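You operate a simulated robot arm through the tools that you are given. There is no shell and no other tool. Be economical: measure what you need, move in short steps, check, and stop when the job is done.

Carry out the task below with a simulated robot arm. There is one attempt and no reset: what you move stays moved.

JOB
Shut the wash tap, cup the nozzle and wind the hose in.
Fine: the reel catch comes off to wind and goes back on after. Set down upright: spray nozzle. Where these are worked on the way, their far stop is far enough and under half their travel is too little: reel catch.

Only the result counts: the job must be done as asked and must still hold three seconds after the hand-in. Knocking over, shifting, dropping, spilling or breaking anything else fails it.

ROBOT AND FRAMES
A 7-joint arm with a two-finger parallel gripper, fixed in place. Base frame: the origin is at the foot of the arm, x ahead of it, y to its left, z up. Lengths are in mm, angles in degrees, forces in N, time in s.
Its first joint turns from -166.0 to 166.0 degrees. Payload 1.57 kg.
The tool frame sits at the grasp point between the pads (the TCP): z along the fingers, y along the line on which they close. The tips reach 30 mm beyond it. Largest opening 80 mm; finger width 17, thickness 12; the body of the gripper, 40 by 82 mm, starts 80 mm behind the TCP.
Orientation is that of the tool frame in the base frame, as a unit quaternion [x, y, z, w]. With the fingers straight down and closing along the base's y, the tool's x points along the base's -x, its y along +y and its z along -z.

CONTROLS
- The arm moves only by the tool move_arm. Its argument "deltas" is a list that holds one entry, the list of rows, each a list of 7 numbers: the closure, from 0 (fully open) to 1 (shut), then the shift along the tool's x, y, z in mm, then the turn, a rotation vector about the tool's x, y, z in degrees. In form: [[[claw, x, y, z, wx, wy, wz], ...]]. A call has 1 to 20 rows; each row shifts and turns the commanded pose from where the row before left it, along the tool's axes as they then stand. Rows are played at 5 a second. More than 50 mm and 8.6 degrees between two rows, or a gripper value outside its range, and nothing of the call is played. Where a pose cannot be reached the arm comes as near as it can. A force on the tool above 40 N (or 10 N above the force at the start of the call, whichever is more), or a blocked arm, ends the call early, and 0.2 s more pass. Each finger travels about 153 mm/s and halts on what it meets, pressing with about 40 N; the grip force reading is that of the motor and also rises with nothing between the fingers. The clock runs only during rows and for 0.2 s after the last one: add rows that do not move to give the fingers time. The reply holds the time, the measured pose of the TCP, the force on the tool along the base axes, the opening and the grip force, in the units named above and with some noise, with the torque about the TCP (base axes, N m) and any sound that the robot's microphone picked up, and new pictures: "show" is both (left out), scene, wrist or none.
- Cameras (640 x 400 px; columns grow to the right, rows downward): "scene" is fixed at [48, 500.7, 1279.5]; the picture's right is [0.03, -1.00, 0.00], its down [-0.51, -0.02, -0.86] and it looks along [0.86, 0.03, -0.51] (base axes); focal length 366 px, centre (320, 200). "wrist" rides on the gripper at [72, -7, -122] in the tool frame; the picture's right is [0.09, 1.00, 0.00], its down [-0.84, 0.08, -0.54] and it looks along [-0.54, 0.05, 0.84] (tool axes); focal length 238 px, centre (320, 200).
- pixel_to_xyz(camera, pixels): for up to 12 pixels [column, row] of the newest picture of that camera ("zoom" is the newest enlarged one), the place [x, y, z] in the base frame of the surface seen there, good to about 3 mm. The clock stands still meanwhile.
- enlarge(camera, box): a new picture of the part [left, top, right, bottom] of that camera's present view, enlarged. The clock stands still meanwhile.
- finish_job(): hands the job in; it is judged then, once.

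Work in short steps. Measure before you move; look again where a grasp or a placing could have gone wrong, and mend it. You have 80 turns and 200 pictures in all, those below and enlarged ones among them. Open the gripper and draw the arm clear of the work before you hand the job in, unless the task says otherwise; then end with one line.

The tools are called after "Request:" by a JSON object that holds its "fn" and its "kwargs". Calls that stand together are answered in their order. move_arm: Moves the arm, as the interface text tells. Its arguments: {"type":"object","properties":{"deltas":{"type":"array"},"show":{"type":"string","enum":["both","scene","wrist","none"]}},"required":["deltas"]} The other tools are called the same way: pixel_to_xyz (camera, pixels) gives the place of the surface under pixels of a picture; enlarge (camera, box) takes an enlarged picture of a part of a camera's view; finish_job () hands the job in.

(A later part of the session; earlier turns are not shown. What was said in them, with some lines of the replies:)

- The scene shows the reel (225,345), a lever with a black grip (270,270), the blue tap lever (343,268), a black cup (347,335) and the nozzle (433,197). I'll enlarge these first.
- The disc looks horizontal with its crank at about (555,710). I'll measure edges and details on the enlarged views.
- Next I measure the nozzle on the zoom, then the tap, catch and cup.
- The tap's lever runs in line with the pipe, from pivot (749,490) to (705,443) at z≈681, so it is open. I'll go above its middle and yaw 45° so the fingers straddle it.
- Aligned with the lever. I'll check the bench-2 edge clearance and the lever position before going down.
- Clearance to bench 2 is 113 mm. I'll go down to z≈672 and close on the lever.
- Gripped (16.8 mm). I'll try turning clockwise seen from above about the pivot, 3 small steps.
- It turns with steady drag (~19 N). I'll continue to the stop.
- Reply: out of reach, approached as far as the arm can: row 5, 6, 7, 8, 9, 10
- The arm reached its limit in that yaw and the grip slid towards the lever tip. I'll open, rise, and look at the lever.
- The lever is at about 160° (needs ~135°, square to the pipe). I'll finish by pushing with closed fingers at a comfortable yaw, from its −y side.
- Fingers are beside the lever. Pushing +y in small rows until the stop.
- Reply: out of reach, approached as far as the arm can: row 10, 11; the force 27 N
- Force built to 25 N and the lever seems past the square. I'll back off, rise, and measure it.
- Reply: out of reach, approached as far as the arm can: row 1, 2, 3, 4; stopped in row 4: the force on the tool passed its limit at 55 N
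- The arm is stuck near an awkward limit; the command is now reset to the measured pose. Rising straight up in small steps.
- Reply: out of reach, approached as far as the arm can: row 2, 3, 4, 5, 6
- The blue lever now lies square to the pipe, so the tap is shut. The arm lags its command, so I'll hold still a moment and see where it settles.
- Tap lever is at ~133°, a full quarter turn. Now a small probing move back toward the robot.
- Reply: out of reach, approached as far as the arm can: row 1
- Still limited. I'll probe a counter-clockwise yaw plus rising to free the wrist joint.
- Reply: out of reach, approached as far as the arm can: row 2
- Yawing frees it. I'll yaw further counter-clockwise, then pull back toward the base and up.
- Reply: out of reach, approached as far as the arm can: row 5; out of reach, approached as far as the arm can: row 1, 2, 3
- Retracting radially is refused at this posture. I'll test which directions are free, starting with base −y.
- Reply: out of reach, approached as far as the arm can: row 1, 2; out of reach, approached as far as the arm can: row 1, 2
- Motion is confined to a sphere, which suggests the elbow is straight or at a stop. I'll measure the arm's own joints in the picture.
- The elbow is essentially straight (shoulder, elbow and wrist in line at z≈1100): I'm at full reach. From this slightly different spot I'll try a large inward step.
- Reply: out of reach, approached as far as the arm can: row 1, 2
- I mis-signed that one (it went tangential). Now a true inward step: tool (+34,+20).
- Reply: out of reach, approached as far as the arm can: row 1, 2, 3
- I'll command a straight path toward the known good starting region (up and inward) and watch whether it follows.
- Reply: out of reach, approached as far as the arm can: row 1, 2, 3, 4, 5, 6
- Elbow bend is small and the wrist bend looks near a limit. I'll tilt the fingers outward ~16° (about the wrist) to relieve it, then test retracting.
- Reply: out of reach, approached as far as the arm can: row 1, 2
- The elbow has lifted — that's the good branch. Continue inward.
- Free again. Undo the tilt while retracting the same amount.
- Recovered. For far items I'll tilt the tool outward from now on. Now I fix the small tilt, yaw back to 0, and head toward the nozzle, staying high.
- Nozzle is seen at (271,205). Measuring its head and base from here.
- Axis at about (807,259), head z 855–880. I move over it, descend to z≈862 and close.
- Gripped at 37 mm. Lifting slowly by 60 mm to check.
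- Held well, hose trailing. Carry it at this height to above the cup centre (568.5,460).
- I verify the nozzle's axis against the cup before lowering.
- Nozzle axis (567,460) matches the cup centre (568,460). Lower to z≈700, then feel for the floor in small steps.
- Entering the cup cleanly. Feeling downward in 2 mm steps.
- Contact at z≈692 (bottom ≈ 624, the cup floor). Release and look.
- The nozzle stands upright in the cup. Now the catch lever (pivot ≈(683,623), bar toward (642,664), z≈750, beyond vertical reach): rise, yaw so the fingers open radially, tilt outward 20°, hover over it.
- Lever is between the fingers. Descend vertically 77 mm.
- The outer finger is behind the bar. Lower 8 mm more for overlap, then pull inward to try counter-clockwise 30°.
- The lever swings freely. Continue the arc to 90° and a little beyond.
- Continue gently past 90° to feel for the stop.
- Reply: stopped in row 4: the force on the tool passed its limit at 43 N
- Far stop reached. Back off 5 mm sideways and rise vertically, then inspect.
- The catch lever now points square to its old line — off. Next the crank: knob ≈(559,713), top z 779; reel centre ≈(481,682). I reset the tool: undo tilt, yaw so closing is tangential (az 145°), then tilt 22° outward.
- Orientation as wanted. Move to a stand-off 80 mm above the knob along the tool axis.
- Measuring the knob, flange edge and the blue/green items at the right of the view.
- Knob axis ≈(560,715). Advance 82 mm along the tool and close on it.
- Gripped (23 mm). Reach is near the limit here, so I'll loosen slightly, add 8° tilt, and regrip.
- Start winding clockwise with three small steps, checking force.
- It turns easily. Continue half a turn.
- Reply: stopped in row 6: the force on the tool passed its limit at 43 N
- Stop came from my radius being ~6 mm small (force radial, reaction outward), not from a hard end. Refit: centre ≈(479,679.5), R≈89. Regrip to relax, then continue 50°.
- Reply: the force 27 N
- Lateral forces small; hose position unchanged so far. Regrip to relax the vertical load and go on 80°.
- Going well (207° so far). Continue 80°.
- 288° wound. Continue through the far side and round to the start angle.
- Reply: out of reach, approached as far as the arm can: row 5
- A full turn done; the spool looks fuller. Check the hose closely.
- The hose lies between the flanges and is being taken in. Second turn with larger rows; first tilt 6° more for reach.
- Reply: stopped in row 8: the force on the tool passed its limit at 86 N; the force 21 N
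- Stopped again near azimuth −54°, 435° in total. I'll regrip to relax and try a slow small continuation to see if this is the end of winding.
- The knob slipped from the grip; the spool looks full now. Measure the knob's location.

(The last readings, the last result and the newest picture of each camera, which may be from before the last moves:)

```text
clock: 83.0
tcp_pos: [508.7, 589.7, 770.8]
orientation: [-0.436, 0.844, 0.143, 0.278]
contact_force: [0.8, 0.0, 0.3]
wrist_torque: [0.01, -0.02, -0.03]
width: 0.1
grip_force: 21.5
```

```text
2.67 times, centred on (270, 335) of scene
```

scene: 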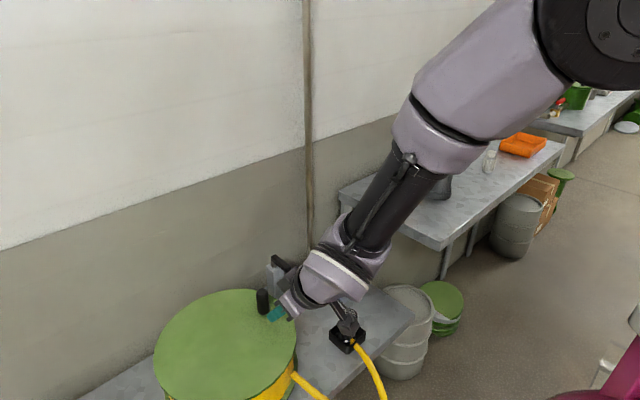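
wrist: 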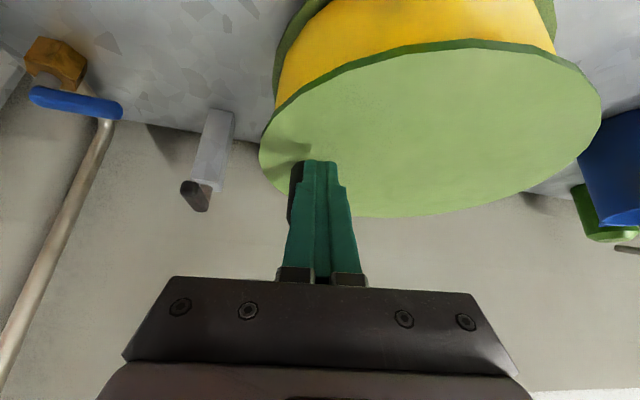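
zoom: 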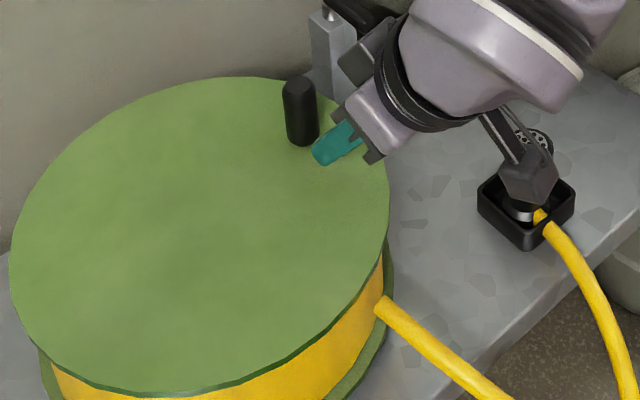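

Knob is at ≈(544,624) — it refused to follow, suggesting the winding end. I'll open, move back around it, regrip and test gently.

Request:
{"fn": "move_arm", "kwargs": {"deltas": [[[0.5, 0, 0, 0, 0, 0, 0], [0, 0, -10, 0, 0, 0, 0], [0, -12.8, 0, 9.4, 0, 0, 0], [0, -12.8, 0, 9.4, 0, 0, 0], [0, -12.9, 0, 9.4, 0, 0, 0], [0.5, 0, 0, 0, 0, 0, 0], [1, 0, 0, 0, 0, 0, 0], [1, 0, 0, 0, 0, 0, 0]]]}}

```text
clock: 84.8
tcp_pos: [545.6, 622.3, 771.1]
orientation: [-0.436, 0.844, 0.143, 0.278]
contact_force: [2.5, -1.2, -3.6]
wrist_torque: [0.48, 0.29, -0.05]
width: 23.6
grip_force: 36.1
```

scene: 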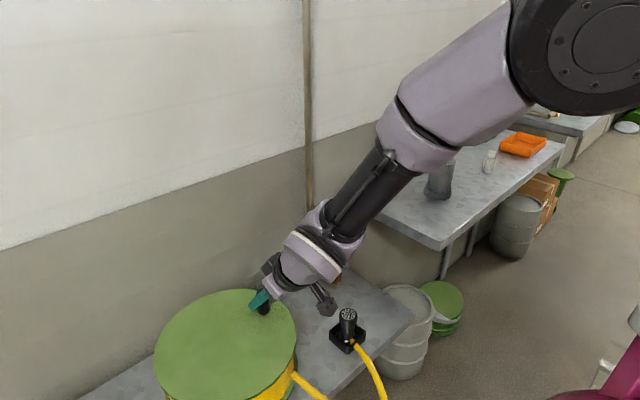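
wrist: 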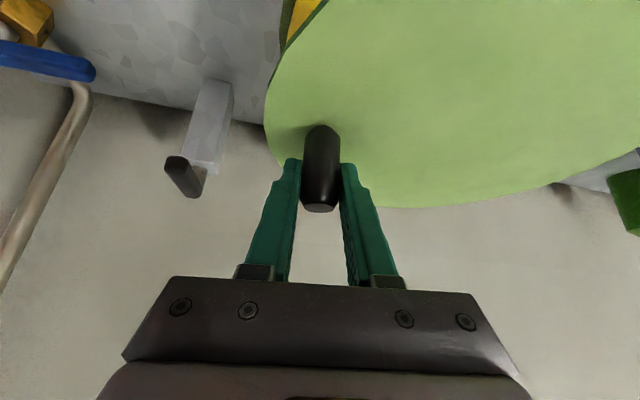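

Gripped again. Gentle test 3.7 mm rows clockwise.

Request:
{"fn": "move_arm", "kwargs": {"deltas": [[[1, 3, 0.4, -2.2, 0, 0, 0], [1, 3, 0.6, -2.2, 0, 0, 0], [1, 3, 0.8, -2.2, 0, 0, 0], [1, 0, 0, 0, 0, 0, 0]]], "show": "none"}}

```text
clock: 85.8
tcp_pos: [540.5, 616.4, 772.7]
orientation: [-0.436, 0.843, 0.144, 0.279]
contact_force: [25.8, 15.5, -5.3]
wrist_torque: [0.65, 0.2, 0.14]
width: 23.8
grip_force: 35.8
```

Firm resistance (30 N against the turn) where drag was near zero before: wound to its end. Release, retreat along the tool axis, and look.

Request:
{"fn": "move_arm", "kwargs": {"deltas": [[[0.5, 0, 0, 0, 0, 0, 0], [0, 0, 0, 0, 0, 0, 0], [0, 0, 0, -30, 0, 0, 0], [0, 0, 0, -40, 0, 0, 0], [0, 0, 0, -40, 0, 0, 0], [0, 0, 0, 0, 0, 0, 0]]]}}

Request:
{"fn": "pixel_to_xyz", "kwargs": {"camera": "scene", "pixels": [[262, 293], [262, 300], [259, 305], [266, 305]]}}

Request:
{"fn": "enlarge", "kwargs": {"camera": "scene", "box": [140, 230, 420, 400]}}

```text
clock: 87.2
tcp_pos: [498.2, 562.2, 858.4]
orientation: [-0.436, 0.844, 0.142, 0.278]
contact_force: [0.2, 0.2, 0.3]
wrist_torque: [0.01, -0.02, 0.02]
width: 80.2
grip_force: 0.1
```

scene: 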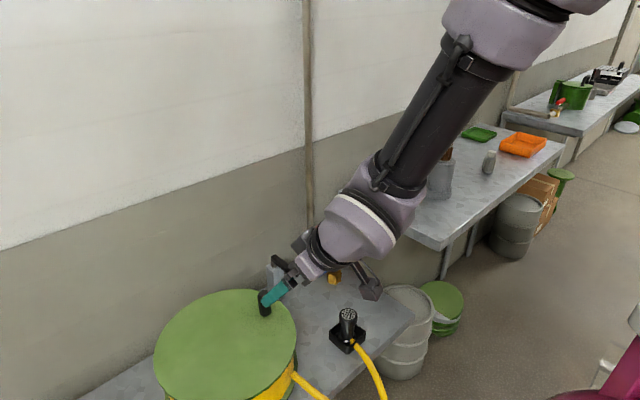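
wrist: 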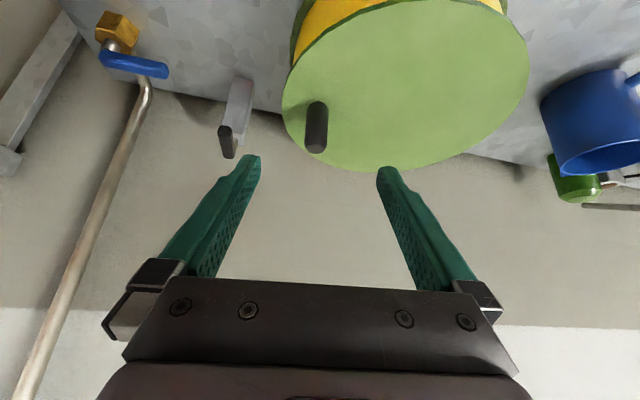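

```text
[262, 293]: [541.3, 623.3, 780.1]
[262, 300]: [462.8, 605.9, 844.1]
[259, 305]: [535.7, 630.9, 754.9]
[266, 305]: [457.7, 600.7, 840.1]
```

```text
2.29 times, centred on (280, 315) of scene
```

zoom: 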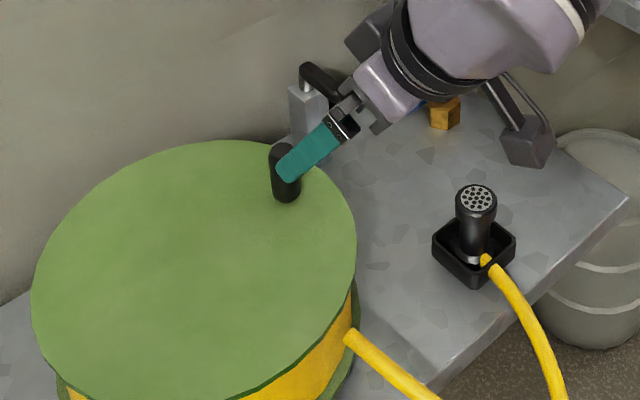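

The knob stayed put (541,623): hard end, spool full. Now put the catch back on: close the fingers and go to the far (+x,−y) side of its lever, at a safe height.

Request:
{"fn": "move_arm", "kwargs": {"deltas": [[[0.5, 0, 0, -10, 0, 0, 0], [1, 0, 0, 10, 0, 0, 0], [1, -15.5, -31.9, 23.3, 0, 0, 0], [1, -15.5, -31.9, 23.3, 0, 0, 0], [1, -15.5, -31.9, 23.3, 0, 0, 0], [1, -15.5, -31.9, 23.3, 0, 0, 0], [1, 0, 0, 0, 0, 0, 0]]]}}

Request:
{"fn": "enlarge", "kwargs": {"camera": "wrist", "box": [220, 40, 480, 240]}}

```text
clock: 88.8
tcp_pos: [665.2, 572.1, 818.3]
orientation: [-0.436, 0.844, 0.142, 0.278]
contact_force: [0.1, 0.7, -0.1]
wrist_torque: [0.0, 0.04, 0.02]
width: 0.1
grip_force: 21.4
```

scene: 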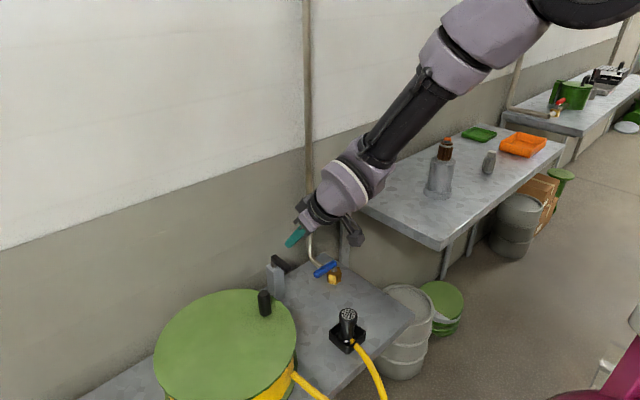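
wrist: 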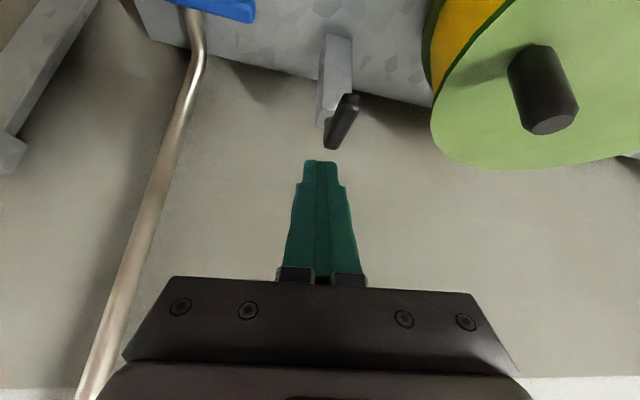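

```text
2.00 times, centred on (350, 140) of wrist
```

zoom: 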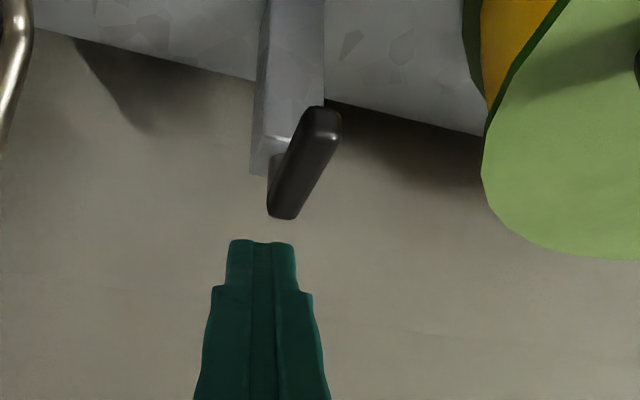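

Measuring the lever's present position.

Request:
{"fn": "pixel_to_xyz", "kwargs": {"camera": "wrist", "pixels": [[353, 98], [344, 120], [334, 146], [347, 98], [326, 125]]}}

Request:
{"fn": "pixel_to_xyz", "kwargs": {"camera": "scene", "pixels": [[275, 259], [282, 264], [288, 268]]}}

```text
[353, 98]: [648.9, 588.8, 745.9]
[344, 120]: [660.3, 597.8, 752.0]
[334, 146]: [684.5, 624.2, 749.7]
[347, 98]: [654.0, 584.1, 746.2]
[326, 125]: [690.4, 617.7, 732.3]
```

```text
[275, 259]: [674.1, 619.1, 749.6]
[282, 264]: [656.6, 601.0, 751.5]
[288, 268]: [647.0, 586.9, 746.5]
```

Lever lies from pivot (685,624) to tip (645,583). Shift 7 mm clear, descend to z≈748, and push it clockwise about half way.

Request:
{"fn": "move_arm", "kwargs": {"deltas": [[[1, 0, -7, 0, 0, 0, 0], [1, 14, 0, 19, 0, 0, 0], [1, 14, 0, 19, 0, 0, 0], [1, 13.5, 0.2, 18.4, 0, 0, 0], [1, -5.1, 9.8, 3.7, 0, 0, 0], [1, 0.5, 6.3, -0.4, 0, 0, 0], [1, 0.5, 6.3, -0.4, 0, 0, 0], [1, -0.8, 6.3, 0.6, 0, 0, 0], [1, -0.8, 6.3, 0.6, 0, 0, 0], [1, -2.1, 5.8, 1.5, 0, 0, 0], [1, -2.1, 5.9, 1.6, 0, 0, 0], [1, 0, 0, 0, 0, 0, 0]]]}}

```text
clock: 91.4
tcp_pos: [639.2, 607.3, 750.8]
orientation: [-0.437, 0.844, 0.143, 0.277]
contact_force: [0.7, 0.0, -0.2]
wrist_torque: [-0.01, 0.01, 0.02]
width: 0.0
grip_force: 21.7
```

scene: 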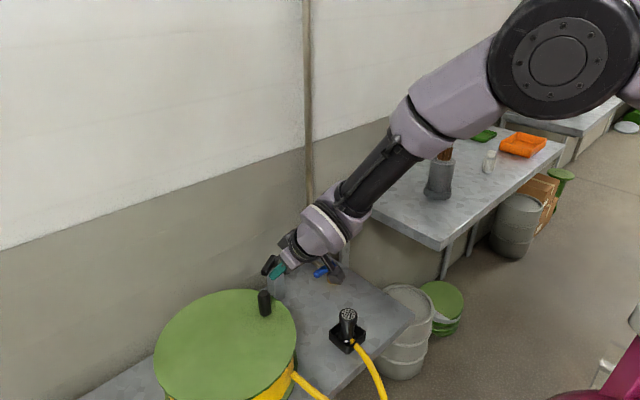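
wrist: 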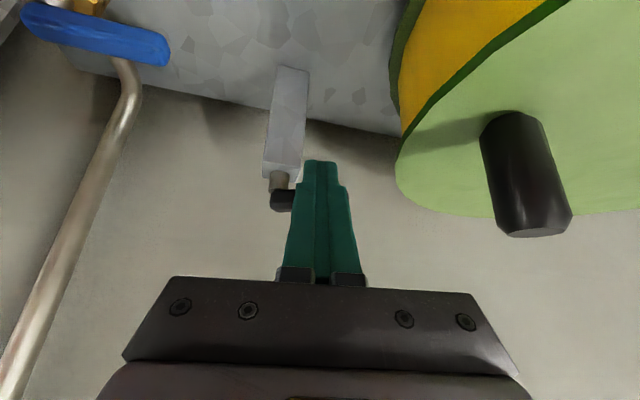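

The lever follows. Push on to the original position and its stop.

Request:
{"fn": "move_arm", "kwargs": {"deltas": [[[1, -3.2, 4.9, 2.4, 0, 0, 0], [1, -3.3, 4.9, 2.4, 0, 0, 0], [1, -4.1, 3.7, 3, 0, 0, 0], [1, -4.2, 3.7, 3.1, 0, 0, 0], [1, -4.5, 2.2, 3.3, 0, 0, 0], [1, -4.5, 2.2, 3.3, 0, 0, 0], [1, -4, 1, 2.9, 0, 0, 0], [1, 0, 0, 0, 0, 0, 0]]]}}

Request:
{"fn": "enlarge", "kwargs": {"camera": "scene", "box": [220, 220, 340, 320]}}

```text
clock: 93.0
tcp_pos: [637.5, 641.8, 745.7]
orientation: [-0.435, 0.847, 0.14, 0.271]
contact_force: [-1.4, -2.9, -2.1]
wrist_torque: [-0.06, 0.03, -0.03]
width: 0.0
grip_force: 21.5
stopped in row 7: the force on the tool passed its limit at 49 N (the readings are from after the stop); the commanded pose is now the measured one
```

scene: 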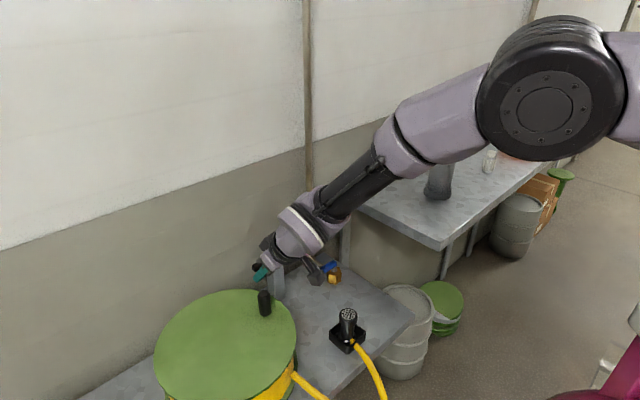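
wrist: 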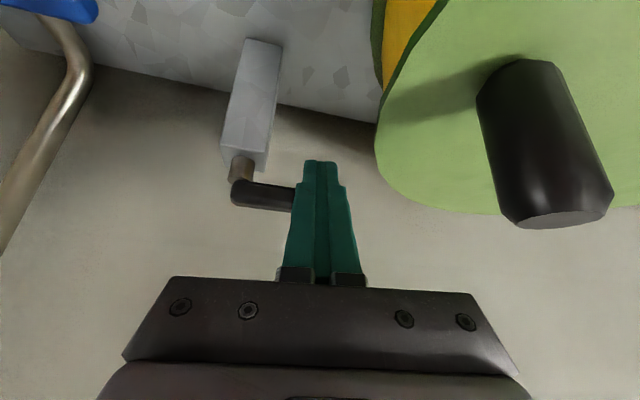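

```text
4.00 times, centred on (280, 270) of scene
```

zoom: 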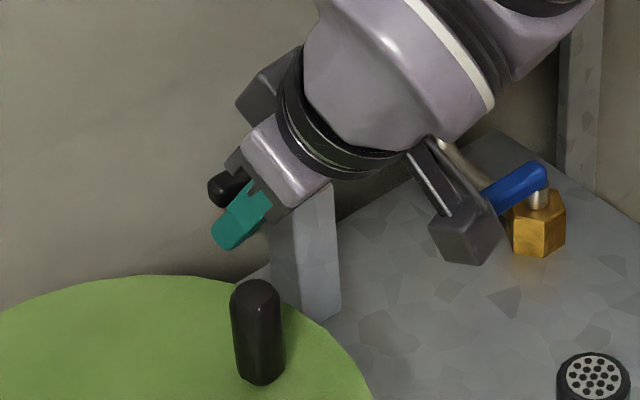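

At the stop again. Retreat along the tool axis (up and inward), then verify everything.

Request:
{"fn": "move_arm", "kwargs": {"deltas": [[[1, 3, 0, -8, 0, 0, 0], [1, 0, 0, -30, 0, 0, 0], [1, 0, 0, -40, 0, 0, 0], [0.5, 0, 0, -45, 0, 0, 0], [0, 0, -35, -30, 0, 0, 0], [0, 0, -35, -30, 0, 0, 0], [0, 0, -35, -30, 0, 0, 0], [0, 0, 0, 0, 0, 0, 0]]]}}

Request:
{"fn": "enlarge", "kwargs": {"camera": "scene", "box": [140, 230, 420, 400]}}

Request:
{"fn": "pixel_to_xyz", "kwargs": {"camera": "scene", "pixels": [[258, 267], [265, 262], [272, 257], [319, 273], [325, 268], [333, 264], [348, 313], [262, 293]]}}

```text
clock: 94.8
tcp_pos: [648.1, 477.2, 919.7]
orientation: [-0.436, 0.846, 0.14, 0.272]
contact_force: [-0.3, 0.6, -0.6]
wrist_torque: [0.01, 0.01, -0.03]
width: 80.1
grip_force: 0.0
```

scene: 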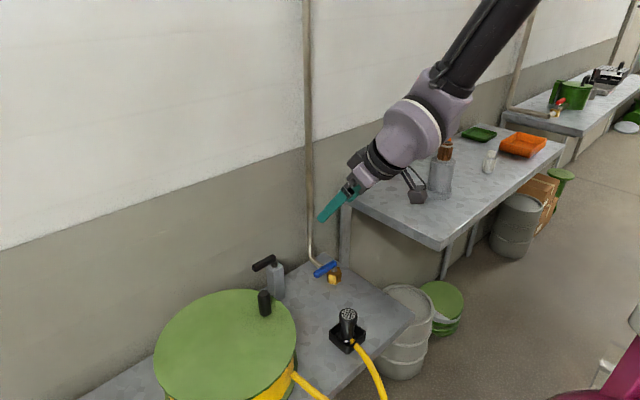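
wrist: 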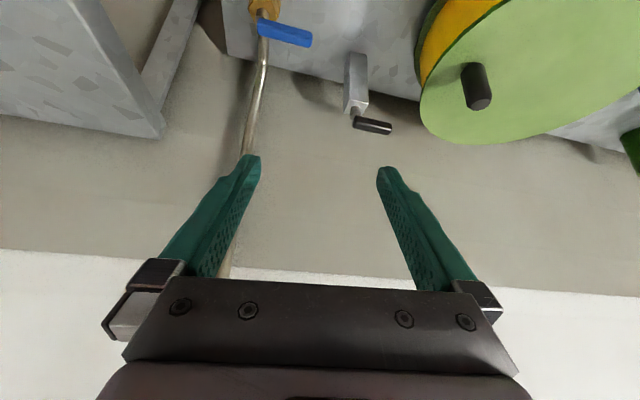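

```text
2.29 times, centred on (280, 315) of scene
```

zoom: 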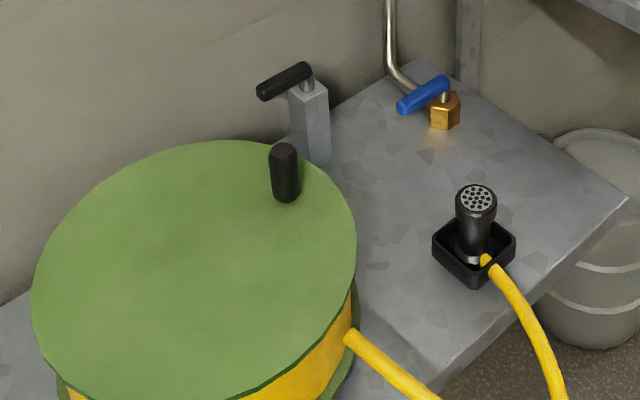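

```text
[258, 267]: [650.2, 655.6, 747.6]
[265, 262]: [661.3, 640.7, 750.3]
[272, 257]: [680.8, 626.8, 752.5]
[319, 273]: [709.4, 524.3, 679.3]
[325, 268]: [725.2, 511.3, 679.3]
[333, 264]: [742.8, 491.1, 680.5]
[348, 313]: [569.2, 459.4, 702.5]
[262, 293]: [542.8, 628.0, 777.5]
```

The catch lever is back on its original line, (650,656) to (681,627). The tap lever is square to the pipe, the nozzle stands upright in the cup at (569,459), and the spool is full. The gripper is open and clear, so I'm handing in.

Request:
{"fn": "finish_job", "kwargs": {}}

```text
The job is handed in.
```

The tap is shut, the nozzle stands upright in its cup, the hose is wound in until the crank hit a hard stop (about 425°), and the reel catch is back on.
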